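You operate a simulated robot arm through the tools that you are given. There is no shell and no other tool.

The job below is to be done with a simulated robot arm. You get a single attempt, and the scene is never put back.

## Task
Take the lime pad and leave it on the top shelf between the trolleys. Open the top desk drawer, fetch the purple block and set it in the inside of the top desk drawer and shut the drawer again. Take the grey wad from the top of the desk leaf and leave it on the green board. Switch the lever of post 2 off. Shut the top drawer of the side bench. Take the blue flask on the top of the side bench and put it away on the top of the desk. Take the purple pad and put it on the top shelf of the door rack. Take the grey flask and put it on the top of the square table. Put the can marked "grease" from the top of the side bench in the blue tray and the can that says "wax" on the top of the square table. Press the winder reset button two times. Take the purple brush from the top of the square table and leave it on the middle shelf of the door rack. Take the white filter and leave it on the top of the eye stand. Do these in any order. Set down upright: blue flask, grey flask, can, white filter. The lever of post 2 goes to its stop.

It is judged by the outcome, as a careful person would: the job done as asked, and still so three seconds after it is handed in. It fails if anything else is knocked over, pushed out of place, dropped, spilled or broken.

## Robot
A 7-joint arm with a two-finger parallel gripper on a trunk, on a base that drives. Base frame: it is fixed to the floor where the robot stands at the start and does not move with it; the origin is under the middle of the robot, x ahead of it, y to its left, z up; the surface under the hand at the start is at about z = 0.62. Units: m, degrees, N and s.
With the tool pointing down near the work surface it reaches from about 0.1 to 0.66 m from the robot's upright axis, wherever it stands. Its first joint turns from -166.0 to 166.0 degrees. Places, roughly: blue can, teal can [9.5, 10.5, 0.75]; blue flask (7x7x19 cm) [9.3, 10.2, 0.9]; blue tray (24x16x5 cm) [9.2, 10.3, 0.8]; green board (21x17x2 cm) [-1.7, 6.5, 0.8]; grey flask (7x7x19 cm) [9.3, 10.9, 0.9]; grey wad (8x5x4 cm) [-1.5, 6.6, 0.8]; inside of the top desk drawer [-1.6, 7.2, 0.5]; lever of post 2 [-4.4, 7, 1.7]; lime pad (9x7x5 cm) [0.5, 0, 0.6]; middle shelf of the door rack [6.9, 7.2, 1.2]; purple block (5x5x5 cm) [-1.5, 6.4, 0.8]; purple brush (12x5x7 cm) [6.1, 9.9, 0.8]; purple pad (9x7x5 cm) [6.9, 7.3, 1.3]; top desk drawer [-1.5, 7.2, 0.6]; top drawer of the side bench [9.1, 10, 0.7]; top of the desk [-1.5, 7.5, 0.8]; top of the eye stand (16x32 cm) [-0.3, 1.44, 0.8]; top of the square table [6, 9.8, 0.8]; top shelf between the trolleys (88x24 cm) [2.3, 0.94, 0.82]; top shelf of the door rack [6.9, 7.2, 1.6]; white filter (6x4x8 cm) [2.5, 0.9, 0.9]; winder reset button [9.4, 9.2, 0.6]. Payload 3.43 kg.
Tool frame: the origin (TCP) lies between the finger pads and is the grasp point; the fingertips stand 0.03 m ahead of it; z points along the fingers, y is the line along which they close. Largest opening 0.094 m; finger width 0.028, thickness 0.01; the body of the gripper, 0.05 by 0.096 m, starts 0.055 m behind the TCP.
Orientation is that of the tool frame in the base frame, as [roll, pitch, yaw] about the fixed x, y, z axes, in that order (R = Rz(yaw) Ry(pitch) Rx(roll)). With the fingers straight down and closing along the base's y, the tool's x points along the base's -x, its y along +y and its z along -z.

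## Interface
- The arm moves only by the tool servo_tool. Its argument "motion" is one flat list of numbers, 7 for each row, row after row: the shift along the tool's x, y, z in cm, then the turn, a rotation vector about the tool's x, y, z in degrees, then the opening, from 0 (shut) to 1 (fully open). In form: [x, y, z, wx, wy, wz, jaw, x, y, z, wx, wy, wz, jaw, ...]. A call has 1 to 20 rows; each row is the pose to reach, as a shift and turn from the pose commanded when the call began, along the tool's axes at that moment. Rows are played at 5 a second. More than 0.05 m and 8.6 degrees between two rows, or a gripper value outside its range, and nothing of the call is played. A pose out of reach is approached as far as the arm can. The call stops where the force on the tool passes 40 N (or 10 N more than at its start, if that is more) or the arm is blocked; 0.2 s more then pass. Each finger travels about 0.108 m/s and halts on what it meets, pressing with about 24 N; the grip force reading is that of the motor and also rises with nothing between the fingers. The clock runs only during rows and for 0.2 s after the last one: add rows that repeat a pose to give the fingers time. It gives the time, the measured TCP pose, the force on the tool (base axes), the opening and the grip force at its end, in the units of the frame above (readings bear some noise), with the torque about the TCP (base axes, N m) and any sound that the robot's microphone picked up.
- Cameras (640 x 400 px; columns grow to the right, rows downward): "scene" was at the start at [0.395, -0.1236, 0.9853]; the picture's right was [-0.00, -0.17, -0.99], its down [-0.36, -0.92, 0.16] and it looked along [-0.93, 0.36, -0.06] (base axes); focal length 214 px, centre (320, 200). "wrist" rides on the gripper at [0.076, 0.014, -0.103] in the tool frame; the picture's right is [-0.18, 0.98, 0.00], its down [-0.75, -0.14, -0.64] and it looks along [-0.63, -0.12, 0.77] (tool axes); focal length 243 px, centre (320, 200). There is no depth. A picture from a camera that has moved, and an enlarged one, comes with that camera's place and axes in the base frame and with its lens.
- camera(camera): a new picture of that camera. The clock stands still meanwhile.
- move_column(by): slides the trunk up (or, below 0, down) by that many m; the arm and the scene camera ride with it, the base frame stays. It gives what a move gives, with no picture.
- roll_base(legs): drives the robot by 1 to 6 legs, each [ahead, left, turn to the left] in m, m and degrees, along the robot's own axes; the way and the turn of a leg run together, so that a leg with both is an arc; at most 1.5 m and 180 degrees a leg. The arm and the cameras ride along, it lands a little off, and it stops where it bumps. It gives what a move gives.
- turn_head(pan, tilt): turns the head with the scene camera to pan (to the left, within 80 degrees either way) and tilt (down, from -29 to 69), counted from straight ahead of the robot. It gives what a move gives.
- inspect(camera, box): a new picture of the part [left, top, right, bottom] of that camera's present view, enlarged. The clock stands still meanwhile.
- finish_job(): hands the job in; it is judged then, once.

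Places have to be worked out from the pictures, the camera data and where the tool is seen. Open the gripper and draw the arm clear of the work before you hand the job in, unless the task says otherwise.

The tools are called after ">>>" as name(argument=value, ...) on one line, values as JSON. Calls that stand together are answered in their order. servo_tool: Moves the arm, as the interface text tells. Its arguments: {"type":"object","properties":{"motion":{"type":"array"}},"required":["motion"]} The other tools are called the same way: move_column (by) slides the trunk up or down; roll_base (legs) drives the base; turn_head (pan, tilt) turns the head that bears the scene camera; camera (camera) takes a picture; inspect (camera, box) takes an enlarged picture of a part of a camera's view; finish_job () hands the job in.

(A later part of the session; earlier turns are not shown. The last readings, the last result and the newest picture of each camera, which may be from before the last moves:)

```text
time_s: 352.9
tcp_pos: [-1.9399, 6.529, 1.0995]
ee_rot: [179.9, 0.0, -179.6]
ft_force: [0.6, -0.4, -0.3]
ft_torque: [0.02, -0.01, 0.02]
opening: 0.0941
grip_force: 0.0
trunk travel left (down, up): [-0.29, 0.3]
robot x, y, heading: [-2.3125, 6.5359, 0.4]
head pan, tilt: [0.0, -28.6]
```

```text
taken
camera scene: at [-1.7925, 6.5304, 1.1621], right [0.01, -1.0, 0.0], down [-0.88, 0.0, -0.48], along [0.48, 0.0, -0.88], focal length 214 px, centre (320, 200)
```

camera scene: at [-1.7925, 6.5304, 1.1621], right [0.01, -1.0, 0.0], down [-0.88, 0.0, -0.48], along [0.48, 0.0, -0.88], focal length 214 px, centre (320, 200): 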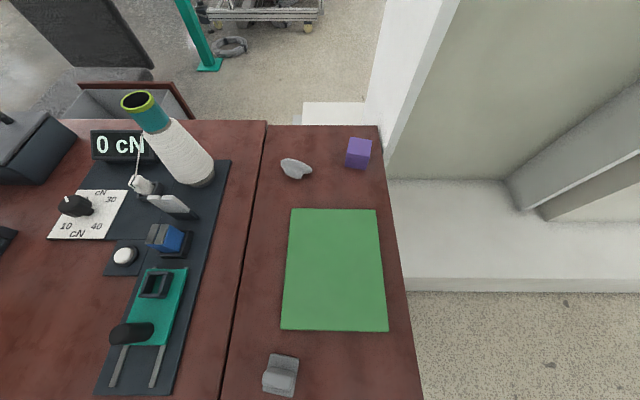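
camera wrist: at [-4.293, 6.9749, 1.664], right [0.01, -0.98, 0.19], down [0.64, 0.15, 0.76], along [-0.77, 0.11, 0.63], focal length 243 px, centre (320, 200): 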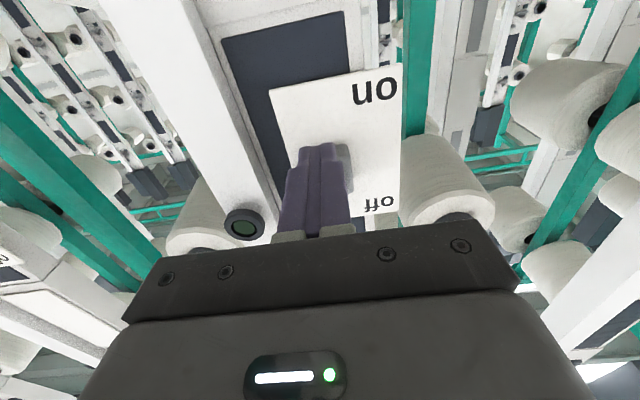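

Clear view of the leaf: wad ≈[-1.507, 6.585], block ≈[-1.474, 6.445], board x −1.81…−1.60, y 6.42…6.59. I zoom in on wad and block.

>>> inspect(camera="scene", box=[260, 120, 400, 210])

```text
4.44 times, centred on (330, 165) of scene
camera zoom: at [-1.7925, 6.5304, 1.1621], right [0.01, -1.0, 0.0], down [-0.88, 0.0, -0.48], along [0.48, 0.0, -0.88], focal length 953 px, centre (276, 356)
```

zoom: 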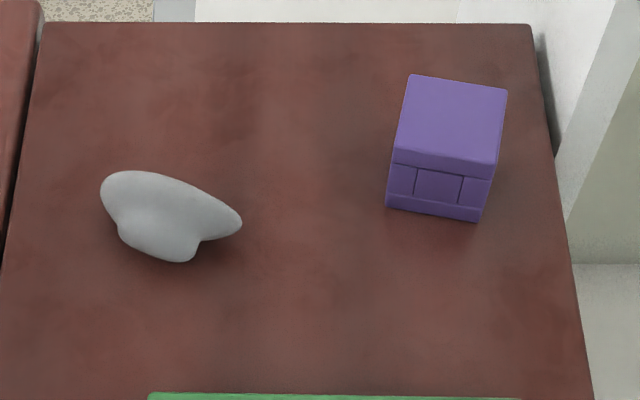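

The wad's long side lies along y (so gripping along x is best) and the block is turned about −12°. To see how close the base can get, I look down at the leaf's edge and my base front.

>>> turn_head(pan=0, tilt=25)

>>> camera(camera="scene")

```text
time_s: 354.1
tcp_pos: [-1.9407, 6.5298, 1.0979]
ee_rot: [179.9, 0.1, -179.7]
ft_force: [-0.3, 0.6, 0.9]
ft_torque: [0.02, -0.03, 0.03]
opening: 0.094
grip_force: 0.0
trunk travel left (down, up): [-0.29, 0.3]
robot x, y, heading: [-2.3104, 6.5367, 0.3]
head pan, tilt: [0.0, 25.0]
```

```text
taken
camera scene: at [-1.8732, 6.5301, 1.1371], right [0.01, -1.0, 0.0], down [-0.91, -0.01, 0.42], along [-0.42, 0.0, -0.91], focal length 214 px, centre (320, 200)
```

scene: 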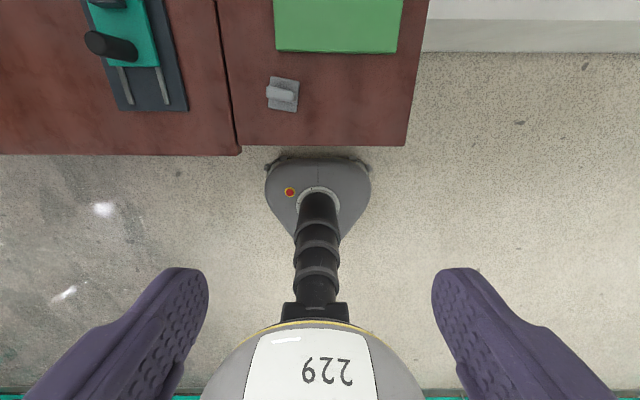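

The base front is at x≈−2.09 and the leaf leg's face near −1.94, so I can advance 0.11 m. Then I turn the hand by −72° so the fingers close across the wad's short side.

>>> roll_base(legs=[[0.11, 0, -0.3]])

>>> servo_tool(motion=[-2, 0.3, 0, 0, 0, -8, 1, -4, 0.6, 0, 0, 0, -16, 1, -6, 0.9, 0, 0, 0, -24, 1, -8, 1.2, 0, 0, 0, -32, 1, -10, 1.5, 0, 0, 0, -40, 1, -12, 1.8, 0, 0, 0, -48, 1, -14, 2.1, 0, 0, 0, -56, 1, -16, 2.4, 0, 0, 0, -64, 1, -18, 2.8, 0, 0, 0, -72, 1, -18, 2.8, 0, 0, 0, -72, 1])

```text
time_s: 355.3
tcp_pos: [-1.8313, 6.5278, 1.0986]
ee_rot: [180.0, -0.1, -179.9]
ft_force: [1.1, -0.7, -0.7]
ft_torque: [0.02, -0.02, 0.02]
opening: 0.094
grip_force: 0.0
trunk travel left (down, up): [-0.29, 0.3]
robot x, y, heading: [-2.2059, 6.5353, -0.1]
head pan, tilt: [0.0, 25.0]
```

```text
time_s: 357.5
tcp_pos: [-1.6524, 6.5572, 1.0992]
ee_rot: [179.9, 0.1, -107.7]
ft_force: [0.4, 0.2, -0.1]
ft_torque: [-0.02, 0.0, 0.01]
opening: 0.094
grip_force: 0.1
trunk travel left (down, up): [-0.29, 0.3]
robot x, y, heading: [-2.2039, 6.5373, -0.2]
head pan, tilt: [0.0, 25.0]
```

I move above the wad, to z≈0.90, to test reach with the hand vertical.

>>> servo_tool(motion=[-1.1, -2.2, 3.3, 0, 0, 0, 1, -2.2, -4.3, 6.6, 0, 0, 0, 1, -3.4, -6.5, 10, 0, 0, 0, 1, -4.5, -8.7, 13.3, 0, 0, 0, 1, -5.6, -10.8, 16.6, 0, 0, 0, 1, -6.75, -13, 20, 0, 0, 0, 1, -6.75, -13, 20, 0, 0, 0, 1])

>>> camera(camera="wrist")

>>> camera(camera="scene")

```text
time_s: 359.1
tcp_pos: [-1.5085, 6.5792, 0.8977]
ee_rot: [179.9, 0.0, -108.0]
ft_force: [0.3, -0.1, 0.9]
ft_torque: [0.01, 0.0, -0.02]
opening: 0.0938
grip_force: 0.1
trunk travel left (down, up): [-0.29, 0.3]
robot x, y, heading: [-2.2054, 6.5384, 0.0]
head pan, tilt: [0.0, 25.0]
```

```text
taken
camera wrist: at [-1.5449, 6.5125, 0.9995], right [-0.88, 0.48, 0.0], down [0.37, 0.67, 0.64], along [0.31, 0.57, -0.77], focal length 243 px, centre (320, 200)
```

wrist: 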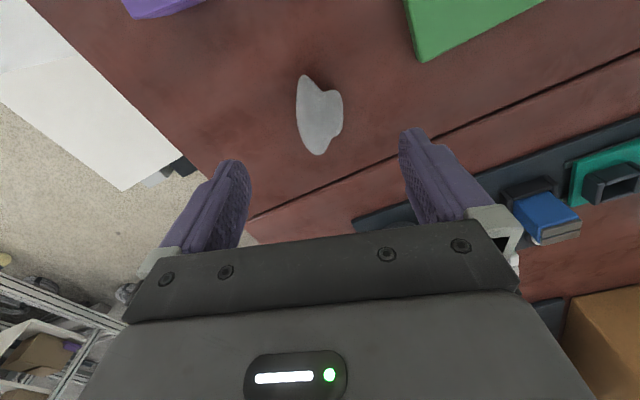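

```text
taken
camera scene: at [-1.4886, 6.6463, 0.936], right [0.95, -0.31, 0.0], down [-0.28, -0.86, 0.42], along [-0.13, -0.4, -0.91], focal length 214 px, centre (320, 200)
```

scene: 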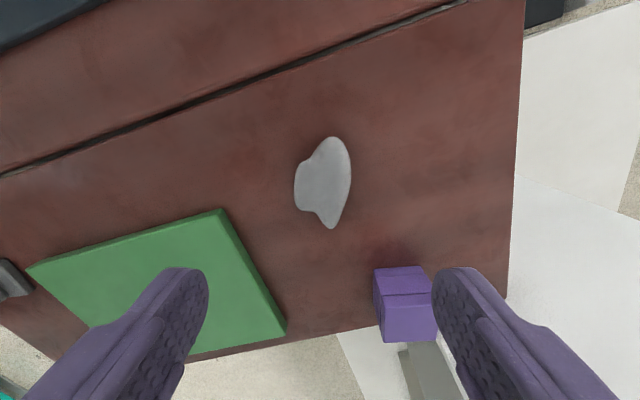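

Reach is fine with the hand vertical (TCP [-1.5085, 6.579, 0.898]). The wad centre lies about 1 cm further in +y; I correct by −1 cm along tool x and descend to z≈0.815.

>>> servo_tool(motion=[-1, 0, 2, 0, 0, 0, 1, -1, 0, 5, 0, 0, 0, 1, -1, 0, 7, 0, 0, 0, 1, -1, 0, 8.3, 0, 0, 0, 1, -1, 0, 8.3, 0, 0, 0, 1])

>>> camera(camera="scene")

```text
time_s: 360.3
tcp_pos: [-1.5204, 6.5883, 0.8197]
ee_rot: [179.9, 0.1, -107.8]
ft_force: [0.4, 0.3, -0.4]
ft_torque: [0.01, 0.02, -0.01]
opening: 0.0939
grip_force: 0.0
out of reach, approached as far as the arm can: row 2, 3, 4, 5
trunk travel left (down, up): [-0.29, 0.3]
robot x, y, heading: [-2.2015, 6.538, 0.2]
head pan, tilt: [0.0, 25.0]
```

```text
taken
camera scene: at [-1.5005, 6.6544, 0.8583], right [0.95, -0.31, 0.0], down [-0.28, -0.86, 0.42], along [-0.13, -0.4, -0.91], focal length 214 px, centre (320, 200)
```

scene: 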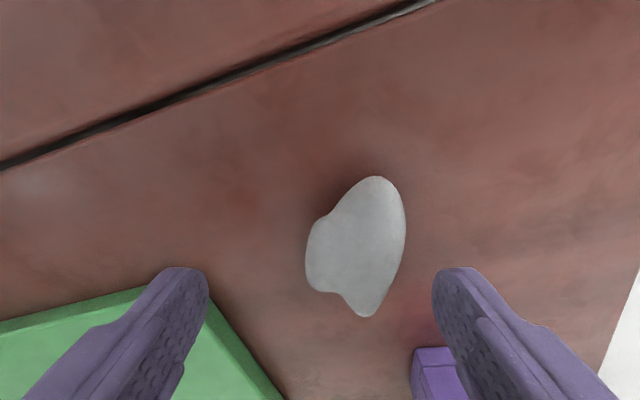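

The low pose is just out of reach at this trunk height; lowering by the trunk keeps the arm geometry. I go back up 8 cm and correct to [-1.504, 6.594].

>>> servo_tool(motion=[0, 0, -3, 0, 0, 0, 1, 0, 0, -6, 0, 0, 0, 1, 0, 0, -8.3, 0, 0, 0, 1, 0, 0, -8.3, 0, 0, 0, 1])

```text
time_s: 361.3
tcp_pos: [-1.5225, 6.5878, 0.9025]
ee_rot: [179.8, 0.0, -108.0]
ft_force: [0.3, -0.8, -0.5]
ft_torque: [0.04, -0.01, 0.04]
opening: 0.0942
grip_force: 0.1
trunk travel left (down, up): [-0.29, 0.3]
robot x, y, heading: [-2.2041, 6.5393, 0.0]
head pan, tilt: [0.0, 25.0]
```

I apply the small correction and lower with the trunk to TCP z≈0.807.

>>> servo_tool(motion=[-0.6, -0.8, 0, 0, 0, 0, 1, -1.2, -1.6, 0, 0, 0, 0, 1, -1.2, -1.6, 0, 0, 0, 0, 1])

>>> move_column(by=-0.09)

>>> camera(camera="scene")

```text
time_s: 362.1
tcp_pos: [-1.503, 6.5959, 0.902]
ee_rot: [179.9, -0.1, -108.0]
ft_force: [0.3, 0.0, -0.5]
ft_torque: [-0.02, -0.04, 0.01]
opening: 0.0942
grip_force: 0.2
trunk travel left (down, up): [-0.29, 0.3]
robot x, y, heading: [-2.2059, 6.5358, 0.2]
head pan, tilt: [0.0, 25.0]
```

```text
time_s: 363.3
tcp_pos: [-1.504, 6.595, 0.8131]
ee_rot: [179.9, 0.1, -107.9]
ft_force: [-0.7, 0.6, 0.0]
ft_torque: [0.02, 0.0, -0.01]
opening: 0.0942
grip_force: 0.1
trunk travel left (down, up): [-0.2, 0.39]
robot x, y, heading: [-2.2021, 6.5361, 0.1]
head pan, tilt: [0.0, 25.0]
```

```text
taken
camera scene: at [-1.4838, 6.6619, 0.851], right [0.95, -0.31, 0.0], down [-0.28, -0.86, 0.42], along [-0.13, -0.4, -0.91], focal length 214 px, centre (320, 200)
```

scene: 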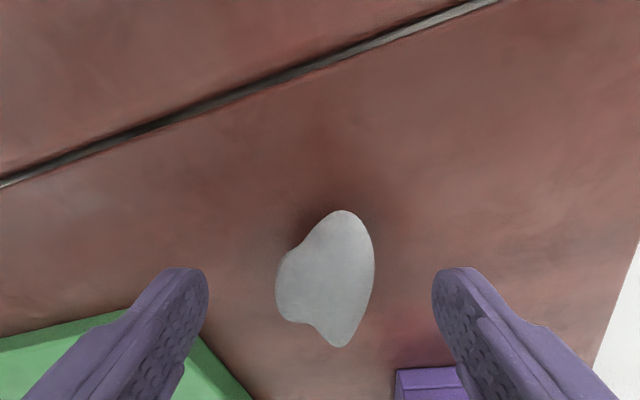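

The wad sits between the fingertips. I lower another 1 cm with the trunk and close.

>>> move_column(by=-0.01)

>>> servo_tool(motion=[0, 0, 0, 0, 0, 0, 0.5, 0, 0, 0, 0, 0, 0, 0, 0, 0, 0, 0, 0, 0, 0, 0, 0, 0, 0, 0, 0, 0, 0, 0, 0, 0, 0, 0, 0])

>>> camera(camera="scene")

```text
time_s: 363.9
tcp_pos: [-1.5033, 6.5952, 0.8025]
ee_rot: [179.9, 0.0, -107.9]
ft_force: [-0.3, 0.3, -0.7]
ft_torque: [0.01, 0.02, -0.02]
opening: 0.0937
grip_force: 0.1
trunk travel left (down, up): [-0.19, 0.4]
robot x, y, heading: [-2.2049, 6.5363, 0.2]
head pan, tilt: [0.0, 25.0]
```

```text
time_s: 365.1
tcp_pos: [-1.5032, 6.5953, 0.8013]
ee_rot: [179.8, 0.0, -107.9]
ft_force: [-0.4, 0.6, -0.3]
ft_torque: [0.0, 0.0, 0.02]
opening: 0.0427
grip_force: 24.3
trunk travel left (down, up): [-0.19, 0.4]
robot x, y, heading: [-2.2029, 6.5378, -0.2]
head pan, tilt: [0.0, 25.0]
```

```text
taken
camera scene: at [-1.4838, 6.6619, 0.8407], right [0.95, -0.31, 0.0], down [-0.28, -0.86, 0.42], along [-0.13, -0.4, -0.91], focal length 214 px, centre (320, 200)
```

scene: 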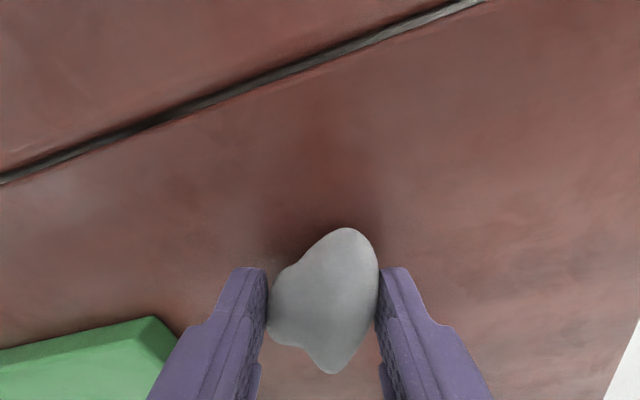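

The wad is gripped (opening 0.043). I lift it and carry it over the centre of the green board.

>>> move_column(by=0.08)

>>> servo_tool(motion=[3, 3.3, 0, 0, 0, 0, 0, 6, 6.6, 0, 0, 0, 0, 0, 9, 9.9, 0, 0, 0, 0, 0, 12, 13.2, 0, 0, 0, 0, 0, 14.8, 16.4, 0, 0, 0, 0, 0, 14.8, 16.4, 0, 0, 0, 0, 0])

>>> camera(camera="scene")

>>> camera(camera="wrist")

```text
time_s: 366.3
tcp_pos: [-1.5036, 6.5967, 0.8804]
ee_rot: [179.9, -0.1, -107.8]
ft_force: [0.1, -0.4, -0.2]
ft_torque: [0.02, 0.0, 0.02]
opening: 0.0427
grip_force: 24.3
trunk travel left (down, up): [-0.27, 0.32]
robot x, y, heading: [-2.2033, 6.5377, -0.0]
head pan, tilt: [0.0, 25.0]
```

```text
time_s: 367.7
tcp_pos: [-1.7047, 6.504, 0.8804]
ee_rot: [180.0, 0.1, -107.9]
ft_force: [0.8, -0.2, 0.0]
ft_torque: [-0.02, -0.04, 0.01]
opening: 0.0427
grip_force: 23.9
trunk travel left (down, up): [-0.27, 0.32]
robot x, y, heading: [-2.2041, 6.5356, 0.0]
head pan, tilt: [0.0, 25.0]
```

```text
taken
camera scene: at [-1.6856, 6.5702, 0.9188], right [0.95, -0.31, 0.0], down [-0.28, -0.86, 0.42], along [-0.13, -0.4, -0.91], focal length 214 px, centre (320, 200)
```

scene: 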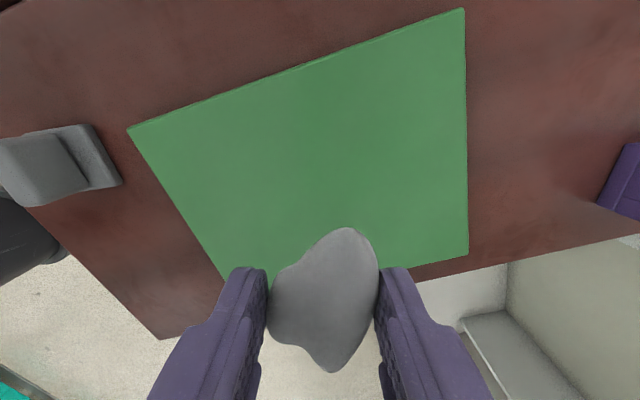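

```text
taken
camera wrist: at [-1.742, 6.4363, 0.9822], right [-0.88, 0.48, 0.0], down [0.37, 0.67, 0.64], along [0.31, 0.57, -0.77], focal length 243 px, centre (320, 200)
```

wrist: 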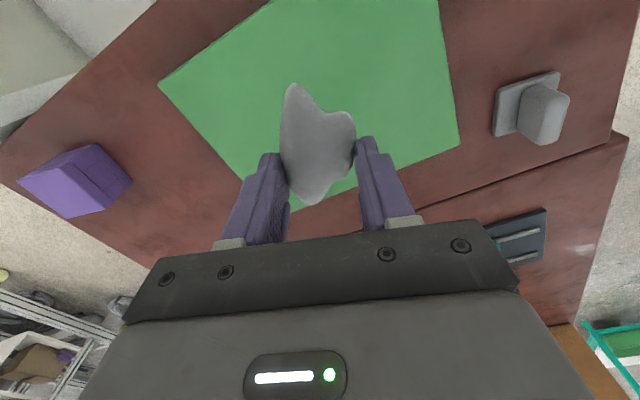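

The wad hangs over the board's centre (board x −1.80…−1.60, y 6.42…6.59). I lower it slowly until it touches.

>>> servo_tool(motion=[0, 0, 2, 0, 0, 0, 0, 0, 0, 4, 0, 0, 0, 0, 0, 0, 5, 0, 0, 0, 0, 0, 0, 5.4, 0, 0, 0, 0, 0, 0, 5.8, 0, 0, 0, 0, 0, 0, 6.1, 0, 0, 0, 0, 0, 0, 6.1, 0, 0, 0, 0])

```text
time_s: 369.3
tcp_pos: [-1.704, 6.5045, 0.8216]
ee_rot: [180.0, 0.1, -108.0]
ft_force: [0.5, -0.1, 0.1]
ft_torque: [0.0, -0.03, 0.03]
opening: 0.0426
grip_force: 23.9
trunk travel left (down, up): [-0.27, 0.32]
robot x, y, heading: [-2.2057, 6.538, 0.0]
head pan, tilt: [0.0, 25.0]
```

No contact yet; I continue in 3 mm steps.

>>> servo_tool(motion=[0, 0, 0.3, 0, 0, 0, 0, 0, 0, 0.6, 0, 0, 0, 0, 0, 0, 0.9, 0, 0, 0, 0, 0, 0, 0.9, 0, 0, 0, 0])

>>> camera(camera="scene")

```text
time_s: 370.3
tcp_pos: [-1.7057, 6.5043, 0.8132]
ee_rot: [-179.7, 0.1, -108.0]
ft_force: [4.1, -1.7, 30.9]
ft_torque: [-0.02, -0.12, -0.01]
opening: 0.043
grip_force: 24.0
trunk travel left (down, up): [-0.27, 0.32]
robot x, y, heading: [-2.2007, 6.5352, 0.0]
head pan, tilt: [0.0, 25.0]
```

```text
taken
camera scene: at [-1.6858, 6.5711, 0.8524], right [0.95, -0.31, 0.0], down [-0.28, -0.86, 0.42], along [-0.13, -0.4, -0.91], focal length 214 px, centre (320, 200)
```

scene: 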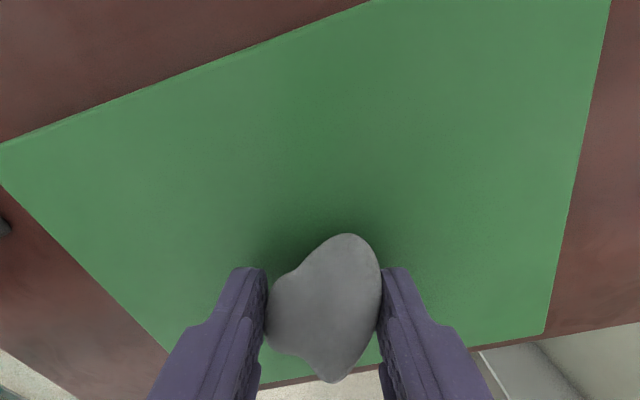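

Contact with the board (31 N). I ease up 2 mm, open the fingers and lift away.

>>> servo_tool(motion=[0, 0, -0.2, 0, 0, 0, 0, 0, 0, -0.2, 0, 0, 0, 0.8, 0, 0, -0.2, 0, 0, 0, 1, 0, 0, -0.2, 0, 0, 0, 1, 0, 0, -3, 0, 0, 0, 1, 0, 0, -7, 0, 0, 0, 1, 0, 0, -11, 0, 0, 0, 1, 0, 0, -11, 0, 0, 0, 1])

>>> camera(camera="scene")

```text
time_s: 372.1
tcp_pos: [-1.7047, 6.5052, 0.92]
ee_rot: [179.9, 0.2, -108.0]
ft_force: [0.1, 0.3, 0.6]
ft_torque: [0.03, -0.01, 0.03]
opening: 0.094
grip_force: 0.1
trunk travel left (down, up): [-0.27, 0.32]
robot x, y, heading: [-2.2053, 6.5375, 0.2]
head pan, tilt: [0.0, 25.0]
```

```text
taken
camera scene: at [-1.685, 6.5714, 0.9593], right [0.95, -0.31, 0.0], down [-0.28, -0.86, 0.42], along [-0.13, -0.4, -0.91], focal length 214 px, centre (320, 200)
```

scene: 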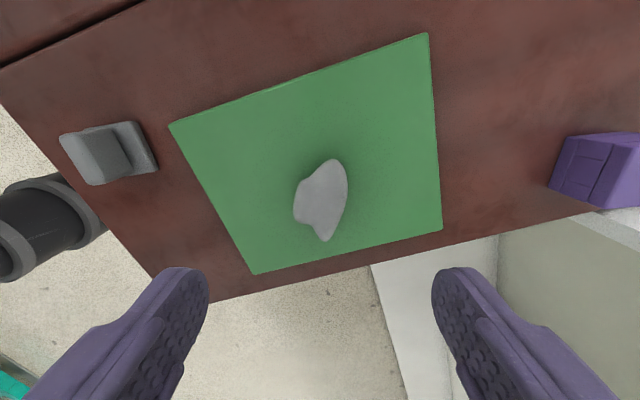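

The wad lies on the board. For the block I turn the hand so the fingers close across its y-side (block yaw −12°), moving closer to it.

>>> servo_tool(motion=[0, -1.3, -0.4, 0, 0, 7.7, 1, 0, -2.6, -0.8, 0, 0, 15.3, 1, -0.1, -4, -1.2, 0, 0, 23, 1, -0.2, -5.3, -1.5, 0, 0, 30.6, 1, -0.2, -6.6, -1.8, 0, 0, 38.2, 1, -0.3, -8, -2.2, 0, 0, 46, 1, -0.3, -9.3, -2.6, 0, 0, 53.5, 1, -0.4, -10.6, -2.9, 0, 0, 61, 1, -0.4, -11.9, -3.3, 0, 0, 69, 1, -0.5, -13.2, -3.6, 0, 0, 76.5, 1, -0.5, -14.5, -4, 0, 0, 84, 1, -0.5, -14.5, -4, 0, 0, 84, 1])

>>> servo_tool(motion=[0, 0, 0, 0, -5, 0, 1, 0, 0, 0, 0, -10, 0, 1, 0, 0, 0, 0, -15, 0, 1, 0, 0, 0, 0, -20, 0, 1, 0, 0, 0, 0, -20, 0, 1])

>>> camera(camera="scene")

```text
time_s: 374.7
tcp_pos: [-1.5646, 6.4656, 0.9608]
ee_rot: [179.9, -0.1, 168.0]
ft_force: [-0.2, -0.5, -0.4]
ft_torque: [-0.01, 0.03, 0.03]
opening: 0.094
grip_force: 0.0
trunk travel left (down, up): [-0.27, 0.32]
robot x, y, heading: [-2.2031, 6.5405, -0.1]
head pan, tilt: [0.0, 25.0]
```

```text
time_s: 375.9
tcp_pos: [-1.5659, 6.465, 0.9613]
ee_rot: [180.0, 20.0, 168.0]
ft_force: [-0.5, -0.7, -0.6]
ft_torque: [0.0, 0.02, 0.01]
opening: 0.0941
grip_force: 0.0
trunk travel left (down, up): [-0.27, 0.32]
robot x, y, heading: [-2.2022, 6.5413, 0.0]
head pan, tilt: [0.0, 25.0]
```

```text
taken
camera scene: at [-1.5159, 6.4544, 1.0219], right [-0.21, -0.98, 0.0], down [-0.97, 0.21, 0.09], along [-0.09, 0.02, -1.0], focal length 214 px, centre (320, 200)
```

scene: 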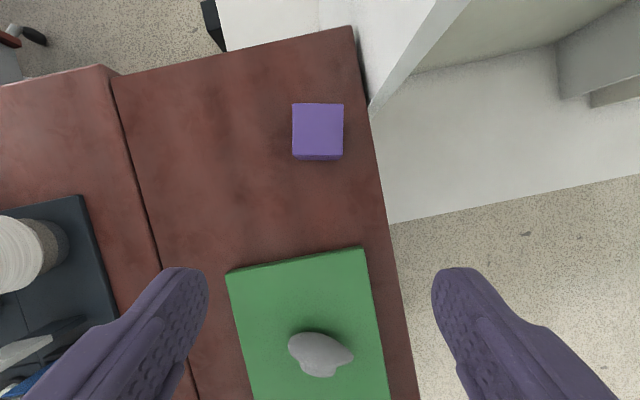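

The hand is aligned with the block (now centred at [-1.470, 6.446]). I move to a pre-grasp point 6 cm above along the tool axis.

>>> servo_tool(motion=[-1.3, 0, 4, 0, 0, 0, 1, -2.6, 0.1, 8, 0, 0, 0, 1, -3.84, 0.1, 12.1, 0, 0, 0, 1, -3.84, 0.1, 12.1, 0, 0, 0, 1])

>>> camera(camera="scene")

```text
time_s: 376.9
tcp_pos: [-1.4881, 6.4483, 0.8603]
ee_rot: [180.0, 19.9, 168.2]
ft_force: [0.4, -0.2, 0.0]
ft_torque: [0.01, -0.01, 0.03]
opening: 0.0938
grip_force: 0.0
trunk travel left (down, up): [-0.27, 0.32]
robot x, y, heading: [-2.2025, 6.5358, 0.1]
head pan, tilt: [0.0, 25.0]
```

```text
taken
camera scene: at [-1.439, 6.4386, 0.9207], right [-0.21, -0.98, 0.0], down [-0.97, 0.21, 0.09], along [-0.09, 0.02, -1.0], focal length 214 px, centre (320, 200)
```

scene: 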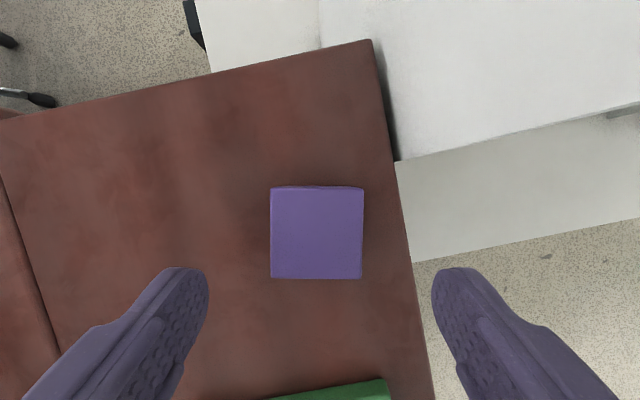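

The pillar corner (≈[-1.44, 6.38]) is near the south finger, so I narrow the opening to about 7 cm and descend the last 6 cm along the tool axis.

>>> servo_tool(motion=[0, 0.2, 0, 0, 0, 0, 0.75, 0, 0.2, 2, 0, 0, 0, 0.75, 0, 0.2, 4, 0, 0, 0, 0.75, 0, 0.2, 5.2, 0, 0, 0, 0.75, 0, 0.2, 5.8, 0, 0, 0, 0.75, 0, 0.2, 5.8, 0, 0, 0, 0.75])

>>> camera(camera="scene")

```text
time_s: 378.3
tcp_pos: [-1.4697, 6.4468, 0.8072]
ee_rot: [179.9, 19.9, 168.1]
ft_force: [0.1, 0.0, -0.7]
ft_torque: [0.02, -0.03, 0.04]
opening: 0.0704
grip_force: 0.1
trunk travel left (down, up): [-0.27, 0.32]
robot x, y, heading: [-2.2024, 6.5393, 0.1]
head pan, tilt: [0.0, 25.0]
```

```text
taken
camera scene: at [-1.4195, 6.4372, 0.8673], right [-0.21, -0.98, 0.0], down [-0.97, 0.21, 0.09], along [-0.09, 0.02, -1.0], focal length 214 px, centre (320, 200)
```

scene: 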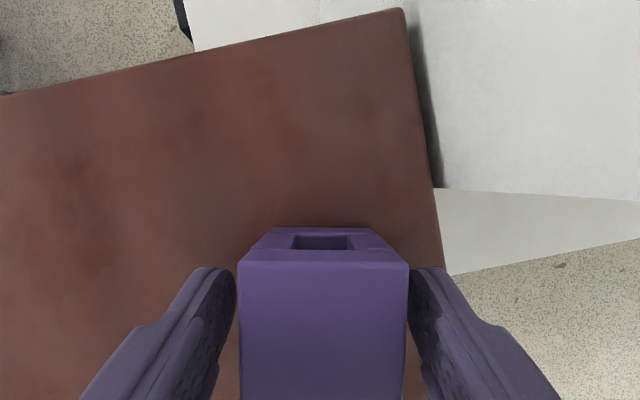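

The block is between the fingers. I close, then lift straight up with the trunk.

>>> servo_tool(motion=[0, 0, 0, 0, 0, 0, 0.4, 0, 0, 0, 0, 0, 0, 0, 0, 0, 0, 0, 0, 0, 0, 0, 0, 0, 0, 0, 0, 0, 0, 0, 0, 0, 0, 0, 0])

>>> move_column(by=0.15)

>>> camera(camera="scene")

>>> camera(camera="wrist")

```text
time_s: 379.5
tcp_pos: [-1.4693, 6.448, 0.8074]
ee_rot: [179.9, 19.9, 168.1]
ft_force: [-0.3, -0.5, -0.3]
ft_torque: [-0.03, -0.02, 0.02]
opening: 0.0536
grip_force: 24.1
trunk travel left (down, up): [-0.27, 0.32]
robot x, y, heading: [-2.2062, 6.5356, -0.3]
head pan, tilt: [0.0, 25.0]
```

```text
time_s: 381.2
tcp_pos: [-1.4698, 6.4482, 0.9563]
ee_rot: [179.9, 19.9, 168.1]
ft_force: [0.1, 0.4, -1.1]
ft_torque: [-0.01, 0.01, -0.03]
opening: 0.0537
grip_force: 23.7
trunk travel left (down, up): [-0.42, 0.17]
robot x, y, heading: [-2.2051, 6.5393, 0.4]
head pan, tilt: [0.0, 25.0]
```

```text
taken
camera scene: at [-1.4194, 6.4373, 1.017], right [-0.21, -0.98, 0.0], down [-0.97, 0.21, 0.09], along [-0.09, 0.02, -1.0], focal length 214 px, centre (320, 200)
```

scene: 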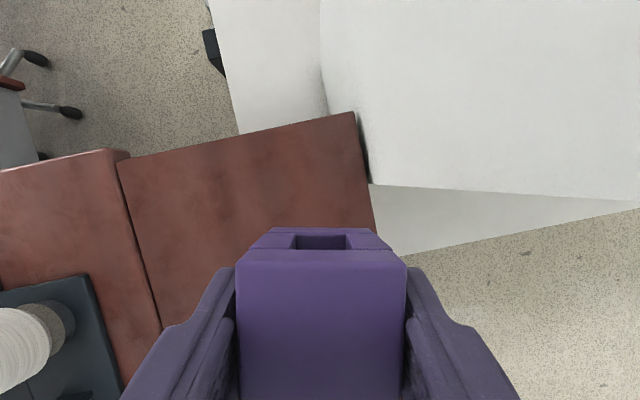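

```text
taken
camera wrist: at [-1.5701, 6.4847, 1.0271], right [0.37, 0.93, 0.06], down [0.45, -0.24, 0.86], along [0.81, -0.29, -0.51], focal length 243 px, centre (320, 200)
```

wrist: 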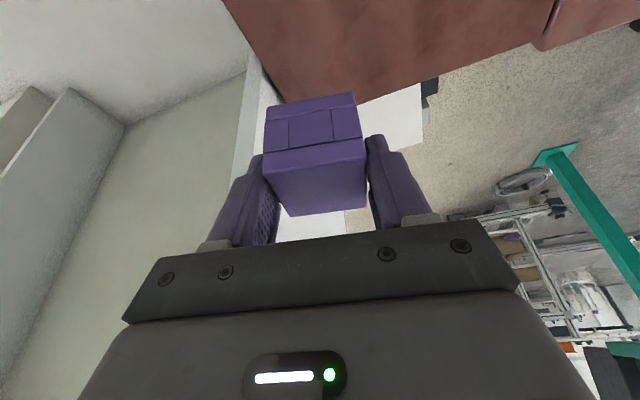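

Block held firmly. I retract westward over the leaf, then drive around the pedestal to the front of the desk.

>>> servo_tool(motion=[3.5, 0.3, -2, 0, 0, 0, 0, 7, 0.6, -4, 0, 0, 0, 0, 10.6, 0.9, -6, 0, 0, 0, 0, 14.2, 1.2, -8, 0, 0, 0, 0, 17.8, 1.5, -10, 0, 0, 0, 0, 21.4, 1.8, -12, 0, 0, 0, 0, 25, 2.1, -14, 0, 0, 0, 0, 28.5, 2.35, -15.7, 0, 0, 0, 0, 28.5, 2.35, -15.7, 0, 0, 0, 0])

>>> roll_base(legs=[[-0.55, 0, 0], [0, -1.15, 0], [0, -1.15, 0], [0, -1.1, 0]])

```text
time_s: 383.2
tcp_pos: [-1.7814, 6.5372, 1.0066]
ee_rot: [179.9, 20.1, 168.1]
ft_force: [0.0, 0.7, -0.7]
ft_torque: [-0.01, 0.02, -0.01]
opening: 0.0537
grip_force: 23.2
trunk travel left (down, up): [-0.42, 0.17]
robot x, y, heading: [-2.2039, 6.5353, 0.0]
head pan, tilt: [0.0, 25.0]
```

```text
time_s: 402.6
tcp_pos: [-2.3321, 3.1244, 1.0067]
ee_rot: [180.0, 19.8, 168.6]
ft_force: [-0.2, 0.3, -1.1]
ft_torque: [0.01, 0.01, -0.02]
opening: 0.0537
grip_force: 24.2
trunk travel left (down, up): [-0.42, 0.17]
robot x, y, heading: [-2.7573, 3.1239, 0.6]
head pan, tilt: [0.0, 25.0]
```

Block still held. I continue east past the pedestal's south end, then north, and turn to face −x.

>>> roll_base(legs=[[1.35, 0, -0.6], [1.37, 0, 0], [0, 1.4, 0], [0, 0, 90], [0, 0, 90]])

```text
time_s: 429.9
tcp_pos: [-0.5141, 4.5416, 1.0064]
ee_rot: [180.0, 19.9, -9.5]
ft_force: [-0.4, 0.2, -1.4]
ft_torque: [-0.01, -0.01, 0.03]
opening: 0.0536
grip_force: 24.0
trunk travel left (down, up): [-0.42, 0.17]
robot x, y, heading: [-0.0875, 4.5582, -177.8]
head pan, tilt: [0.0, 25.0]
```

I strafe north to y≈7.09 in front of the desk, straightening the heading.

>>> roll_base(legs=[[0, -1.3, -2.2], [0, -1.22, 0]])

>>> turn_head(pan=0, tilt=-29)

>>> camera(camera="scene")

```text
time_s: 442.1
tcp_pos: [-0.6008, 7.0416, 1.0065]
ee_rot: [179.8, 19.9, -11.0]
ft_force: [-0.1, -0.1, -1.3]
ft_torque: [-0.05, -0.04, 0.0]
opening: 0.0538
grip_force: 23.6
trunk travel left (down, up): [-0.42, 0.17]
robot x, y, heading: [-0.1793, 7.0452, -179.0]
head pan, tilt: [0.0, 25.0]
```

```text
time_s: 443.3
tcp_pos: [-0.6017, 7.0421, 1.0067]
ee_rot: [179.8, 19.9, -11.0]
ft_force: [0.1, -0.3, -1.1]
ft_torque: [-0.03, -0.02, -0.03]
opening: 0.0537
grip_force: 24.7
trunk travel left (down, up): [-0.42, 0.17]
robot x, y, heading: [-0.1803, 7.0458, -179.3]
head pan, tilt: [0.0, -28.6]
```

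```text
taken
camera scene: at [-0.7216, 7.0648, 1.1178], right [0.19, 0.98, 0.0], down [0.65, -0.13, -0.75], along [-0.74, 0.14, -0.66], focal length 214 px, centre (320, 200)
```

scene: 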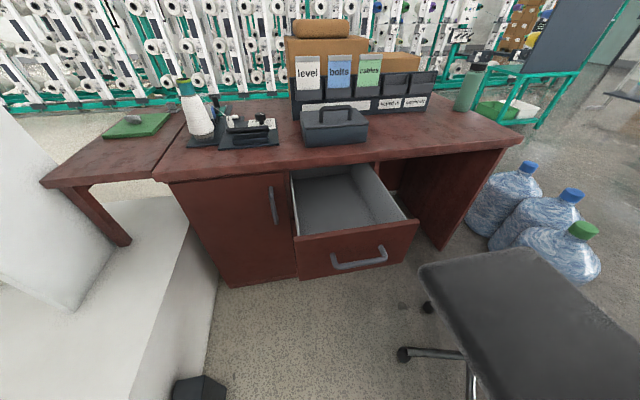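

The drawer stands open and empty. I drive to about [-0.6, 7.09] and turn the hand 90° about the vertical so its wide side fits inside the drawer.

>>> roll_base(legs=[[0.4, -0.05, -0.7]])

>>> servo_tool(motion=[0, 0, 0, -2.8, 0, -7.69, 0, 0, 0, 0, -5.6, 0, -15.38, 0, 0, 0, 0, -8.39, 0, -23.07, 0, 0, 0, 0, -11.19, 0, -30.76, 0, 0, 0, 0, -13.99, 0, -38.45, 0, 0, 0, 0, -16.79, 0, -46.14, 0, 0, 0, 0, -19.59, 0, -53.83, 0, 0, 0, 0, -22.38, 0, -61.52, 0, 0, 0, 0, -25.18, 0, -69.21, 0, 0, 0, 0, -27.98, 0, -76.9, 0, 0, 0, 0, -30.78, 0, -84.6, 0, 0, 0, 0, -30.78, 0, -84.6, 0])

>>> camera(camera="wrist")

>>> turn_head(pan=-40, tilt=0)

>>> camera(camera="scene")

```text
time_s: 445.8
tcp_pos: [-1.0029, 7.0902, 1.0066]
ee_rot: [-180.0, 19.9, -11.4]
ft_force: [-0.3, 0.8, -1.1]
ft_torque: [0.02, -0.02, 0.0]
opening: 0.0537
grip_force: 23.4
trunk travel left (down, up): [-0.42, 0.17]
robot x, y, heading: [-0.5822, 7.0912, -179.7]
head pan, tilt: [0.0, -28.6]
```

```text
time_s: 448.4
tcp_pos: [-1.0022, 7.0908, 1.0079]
ee_rot: [-180.0, 20.0, 78.6]
ft_force: [-0.1, 0.0, -0.1]
ft_torque: [0.02, 0.03, -0.01]
opening: 0.0536
grip_force: 24.2
trunk travel left (down, up): [-0.42, 0.17]
robot x, y, heading: [-0.578, 7.0901, -179.5]
head pan, tilt: [0.0, -28.6]
```

```text
taken
camera wrist: at [-0.9677, 7.1922, 1.0766], right [0.93, -0.36, 0.06], down [-0.24, -0.45, 0.86], along [-0.28, -0.82, -0.5], focal length 243 px, centre (320, 200)
```

wrist: 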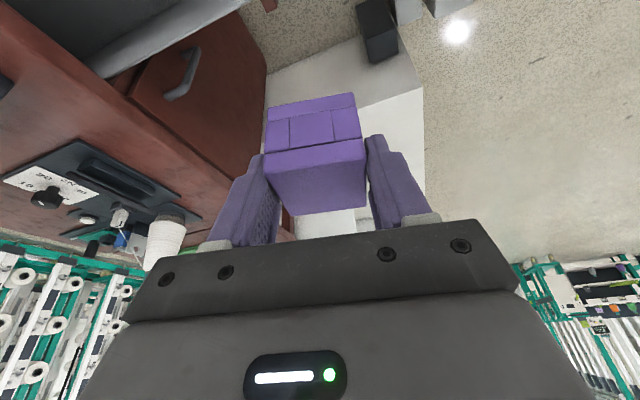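

```text
time_s: 449.5
tcp_pos: [-1.0027, 7.0897, 1.0061]
ee_rot: [179.9, 20.0, 78.5]
ft_force: [-0.9, -0.1, -0.8]
ft_torque: [0.02, 0.01, 0.02]
opening: 0.0537
grip_force: 24.0
trunk travel left (down, up): [-0.42, 0.17]
robot x, y, heading: [-0.5762, 7.0966, -179.5]
head pan, tilt: [-40.0, 0.0]
```

```text
taken
camera scene: at [-1.0776, 7.021, 1.1024], right [-0.71, 0.37, 0.6], down [0.19, 0.92, -0.34], along [-0.68, -0.13, -0.72], focal length 214 px, centre (320, 200)
```

scene: 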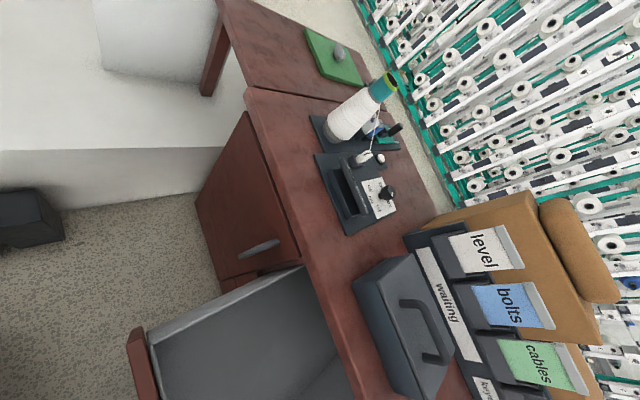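

The drawer interior spans about x −1.32…−1.08, y 7.09…7.40. I roll 0.1 m closer and move the hand over its middle.

>>> roll_base(legs=[[0.1, 0, 0]])

>>> servo_tool(motion=[2.3, -2, 1.3, 0, 0, 0, 0, 4.6, -4.1, 2.6, 0, 0, 0, 0, 6.9, -6.1, 3.9, 0, 0, 0, 0, 9.1, -8.1, 5.2, 0, 0, 0, 0, 11.5, -11, 6.5, 0, 0, 0, 0, 11.5, -11, 6.5, 0, 0, 0, 0])

>>> camera(camera="scene")

>>> camera(camera="wrist")

```text
time_s: 450.6
tcp_pos: [-1.1036, 7.0898, 1.0052]
ee_rot: [180.0, 20.0, 78.4]
ft_force: [-0.7, 0.5, -1.5]
ft_torque: [0.01, -0.05, 0.04]
opening: 0.0538
grip_force: 23.9
trunk travel left (down, up): [-0.42, 0.17]
robot x, y, heading: [-0.6783, 7.0881, -179.7]
head pan, tilt: [-40.0, 0.0]
```

```text
time_s: 452.0
tcp_pos: [-1.1944, 7.1969, 0.9073]
ee_rot: [179.9, 20.2, 78.4]
ft_force: [-0.3, -0.4, -1.3]
ft_torque: [0.03, 0.03, 0.05]
opening: 0.0538
grip_force: 24.1
trunk travel left (down, up): [-0.42, 0.17]
robot x, y, heading: [-0.6748, 7.0905, -179.6]
head pan, tilt: [-40.0, 0.0]
```

```text
taken
camera scene: at [-1.2699, 7.1282, 1.003], right [-0.71, 0.37, 0.6], down [0.19, 0.92, -0.34], along [-0.68, -0.13, -0.72], focal length 214 px, centre (320, 200)
```

scene: 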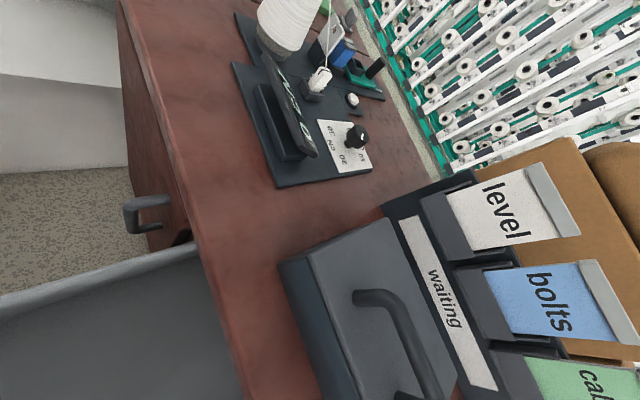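

```text
taken
camera wrist: at [-1.1593, 7.2996, 0.977], right [0.93, -0.37, 0.06], down [-0.24, -0.45, 0.86], along [-0.29, -0.81, -0.5], focal length 243 px, centre (320, 200)
```

wrist: 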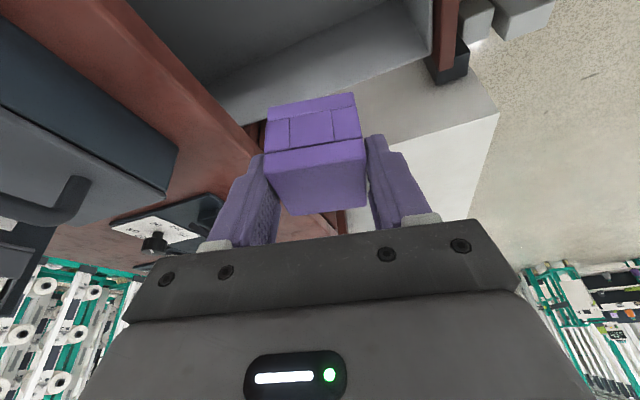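

I check the view straight down before lowering into the drawer.

>>> turn_head(pan=0, tilt=25)

>>> camera(camera="scene")

```text
time_s: 453.1
tcp_pos: [-1.1954, 7.197, 0.9072]
ee_rot: [-180.0, 20.1, 78.3]
ft_force: [-0.3, 0.9, -1.0]
ft_torque: [0.05, 0.03, -0.01]
opening: 0.0536
grip_force: 24.2
trunk travel left (down, up): [-0.42, 0.17]
robot x, y, heading: [-0.6745, 7.0899, -179.8]
head pan, tilt: [0.0, 25.0]
```

```text
taken
camera scene: at [-1.2074, 7.1459, 0.9674], right [-0.98, 0.2, 0.0], down [0.2, 0.98, 0.09], along [0.02, 0.08, -1.0], focal length 214 px, centre (320, 200)
```

scene: 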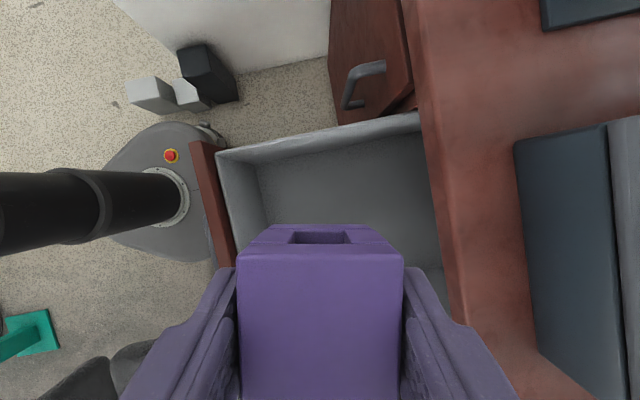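

The block is centred over the open drawer. I lower by the trunk 0.17 m, then by the arm.

>>> move_column(by=-0.17)

>>> camera(camera="scene")

```text
time_s: 455.0
tcp_pos: [-1.195, 7.1978, 0.7374]
ee_rot: [-180.0, 20.0, 78.3]
ft_force: [-0.3, -0.7, -1.1]
ft_torque: [0.03, 0.02, 0.02]
opening: 0.0537
grip_force: 24.0
trunk travel left (down, up): [-0.25, 0.34]
robot x, y, heading: [-0.6773, 7.092, -179.6]
head pan, tilt: [0.0, 25.0]
```

```text
taken
camera scene: at [-1.2073, 7.146, 0.7976], right [-0.98, 0.2, 0.0], down [0.2, 0.98, 0.09], along [0.02, 0.08, -1.0], focal length 214 px, centre (320, 200)
```

scene: 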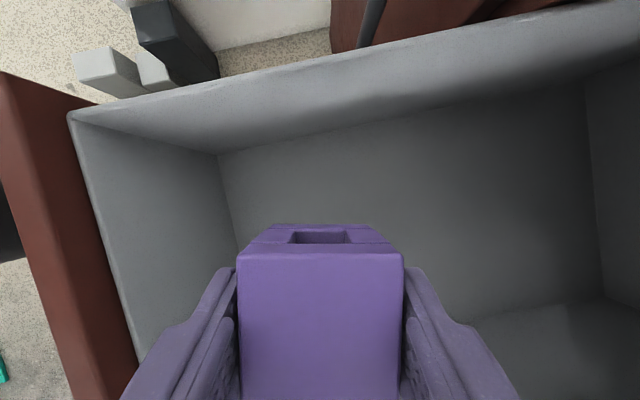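

I lower 14 cm with the arm, then continue in small steps until contact.

>>> servo_tool(motion=[1.2, 0, 3.29, 0, 0, 0, 0, 2.4, 0, 6.58, 0, 0, 0, 0, 3.6, 0, 9.87, 0, 0, 0, 0, 4.79, 0, 13.16, 0, 0, 0, 0, 4.79, 0, 13.16, 0, 0, 0, 0])

>>> servo_tool(motion=[0.17, 0, 0.47, 0, 0, 0, 0, 0.34, 0, 0.94, 0, 0, 0, 0, 0.51, 0, 1.41, 0, 0, 0, 0, 0.68, 0, 1.88, 0, 0, 0, 0, 0.82, 0, 2.26, 0, 0, 0, 0, 0.96, 0, 2.63, 0, 0, 0, 0, 1.1, 0, 3.0, 0, 0, 0, 0, 1.1, 0, 3.0, 0, 0, 0, 0])

```text
time_s: 456.2
tcp_pos: [-1.1943, 7.1968, 0.5991]
ee_rot: [179.9, 20.1, 78.4]
ft_force: [-0.2, -0.3, -0.9]
ft_torque: [0.0, 0.01, 0.03]
opening: 0.0537
grip_force: 24.3
trunk travel left (down, up): [-0.25, 0.34]
robot x, y, heading: [-0.6824, 7.0888, -179.6]
head pan, tilt: [0.0, 25.0]
```

```text
time_s: 458.0
tcp_pos: [-1.1958, 7.1967, 0.5717]
ee_rot: [179.5, 19.9, 78.3]
ft_force: [-0.1, 0.2, -0.6]
ft_torque: [0.01, 0.03, 0.04]
opening: 0.0536
grip_force: 23.7
out of reach, approached as far as the arm can: row 6, 7, 8
trunk travel left (down, up): [-0.25, 0.34]
robot x, y, heading: [-0.6765, 7.0928, -179.8]
head pan, tilt: [0.0, 25.0]
```

The arm's limit is reached at z=0.572 without contact; I use small trunk steps for the rest.

>>> move_column(by=-0.008)

>>> camera(camera="scene")

```text
time_s: 458.6
tcp_pos: [-1.1963, 7.1973, 0.5632]
ee_rot: [179.6, 20.0, 78.3]
ft_force: [0.9, 0.0, -0.4]
ft_torque: [-0.01, 0.0, 0.0]
opening: 0.0536
grip_force: 23.7
trunk travel left (down, up): [-0.242, 0.348]
robot x, y, heading: [-0.6764, 7.0878, -179.8]
head pan, tilt: [0.0, 25.0]
```

```text
taken
camera scene: at [-1.2086, 7.1464, 0.6242], right [-0.98, 0.2, -0.01], down [0.2, 0.98, 0.09], along [0.02, 0.08, -1.0], focal length 214 px, centre (320, 200)
```

scene: 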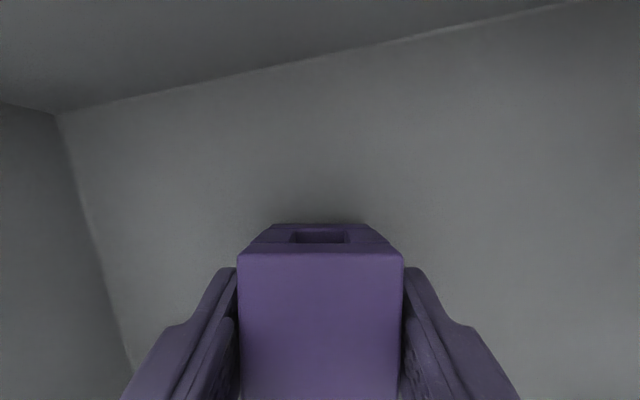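

The block's bottom should be about at the drawer floor (z≈0.519). I lower 3 mm more and check the force.

>>> move_column(by=-0.004)

```text
time_s: 459.1
tcp_pos: [-1.1954, 7.1968, 0.5601]
ee_rot: [179.6, 20.0, 78.2]
ft_force: [-0.3, -0.7, -0.5]
ft_torque: [0.01, -0.01, -0.03]
opening: 0.0537
grip_force: 24.5
trunk travel left (down, up): [-0.238, 0.352]
robot x, y, heading: [-0.6807, 7.0896, -179.8]
head pan, tilt: [0.0, 25.0]
```

>>> move_column(by=-0.005)

```text
time_s: 459.6
tcp_pos: [-1.1958, 7.1976, 0.5553]
ee_rot: [179.7, 20.0, 78.2]
ft_force: [-0.4, -0.3, 8.4]
ft_torque: [-0.25, 0.33, 0.01]
opening: 0.0538
grip_force: 23.9
trunk travel left (down, up): [-0.233, 0.357]
robot x, y, heading: [-0.6793, 7.0934, -179.9]
head pan, tilt: [0.0, 25.0]
```

Contact at 8 N. I open the fingers and rise vertically with the trunk.

>>> servo_tool(motion=[0, 0, 0, 0, 0, 0, 0.7, 0, 0, 0, 0, 0, 0, 0.9, 0, 0, 0, 0, 0, 0, 0.9, 0, 0, 0, 0, 0, 0, 0.9])

>>> move_column(by=0.34)

>>> camera(camera="scene")

```text
time_s: 460.6
tcp_pos: [-1.1953, 7.1971, 0.5548]
ee_rot: [179.6, 20.1, 78.2]
ft_force: [1.0, 0.0, -0.2]
ft_torque: [0.01, 0.0, 0.02]
opening: 0.0848
grip_force: 0.1
trunk travel left (down, up): [-0.233, 0.357]
robot x, y, heading: [-0.6774, 7.0898, -179.7]
head pan, tilt: [0.0, 25.0]
```

```text
time_s: 464.0
tcp_pos: [-1.1969, 7.1972, 0.8933]
ee_rot: [179.6, 20.0, 78.2]
ft_force: [0.0, -0.7, 0.2]
ft_torque: [0.0, 0.0, 0.0]
opening: 0.0849
grip_force: 0.0
trunk travel left (down, up): [-0.573, 0.017]
robot x, y, heading: [-0.6776, 7.092, -179.7]
head pan, tilt: [0.0, 25.0]
```

```text
taken
camera scene: at [-1.2087, 7.1465, 0.9551], right [-0.98, 0.2, -0.01], down [0.2, 0.98, 0.09], along [0.02, 0.08, -1.0], focal length 214 px, centre (320, 200)
```

scene: 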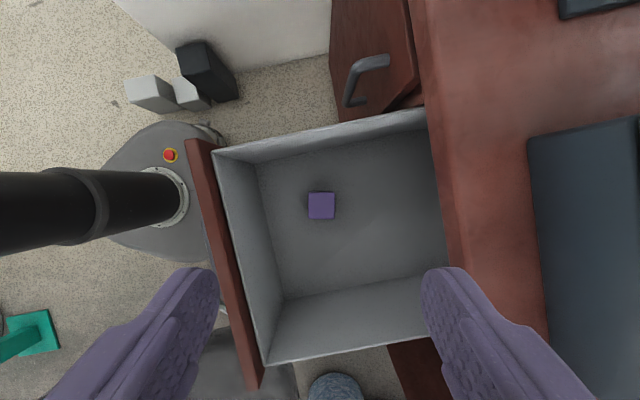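

The block lies in the drawer. To shut it I'll grip the handle as before and push by rolling forward; first I back off to x≈−0.40 and re-orient the hand.

>>> roll_base(legs=[[-0.275, 0, 0]])

>>> servo_tool(motion=[0, 0, 0, 0, 7, 0, 0.8, 0, 0, 0, 0, 14, 0, 0.6, 0, 0, 0, 0, 20, 0, 0.6, 0, 0, 0, 0, 20, 0, 0.6])

>>> servo_tool(motion=[0, 0, 0, 0, 0, -6, 0.6, 0, 0, 0, 0, 0, -11.9, 0.6, 0, 0, 0, 0, 0, -11.9, 0.6])

```text
time_s: 465.9
tcp_pos: [-0.9208, 7.1982, 0.8968]
ee_rot: [179.6, 20.0, 78.3]
ft_force: [0.7, -0.2, 0.0]
ft_torque: [-0.03, 0.04, 0.0]
opening: 0.0847
grip_force: 0.0
trunk travel left (down, up): [-0.573, 0.017]
robot x, y, heading: [-0.4035, 7.0923, -179.6]
head pan, tilt: [0.0, 25.0]
```

```text
time_s: 466.9
tcp_pos: [-0.9219, 7.1987, 0.8952]
ee_rot: [179.6, 0.0, 78.5]
ft_force: [-1.0, -0.4, -0.4]
ft_torque: [-0.02, 0.0, 0.01]
opening: 0.0564
grip_force: 0.0
trunk travel left (down, up): [-0.573, 0.017]
robot x, y, heading: [-0.4037, 7.095, -179.7]
head pan, tilt: [0.0, 25.0]
```

```text
time_s: 467.7
tcp_pos: [-0.9219, 7.1977, 0.8953]
ee_rot: [179.6, 0.0, 90.6]
ft_force: [-0.4, 0.4, 0.6]
ft_torque: [0.0, 0.05, 0.0]
opening: 0.0563
grip_force: 0.0
trunk travel left (down, up): [-0.573, 0.017]
robot x, y, heading: [-0.4051, 7.0933, -179.2]
head pan, tilt: [0.0, 25.0]
```

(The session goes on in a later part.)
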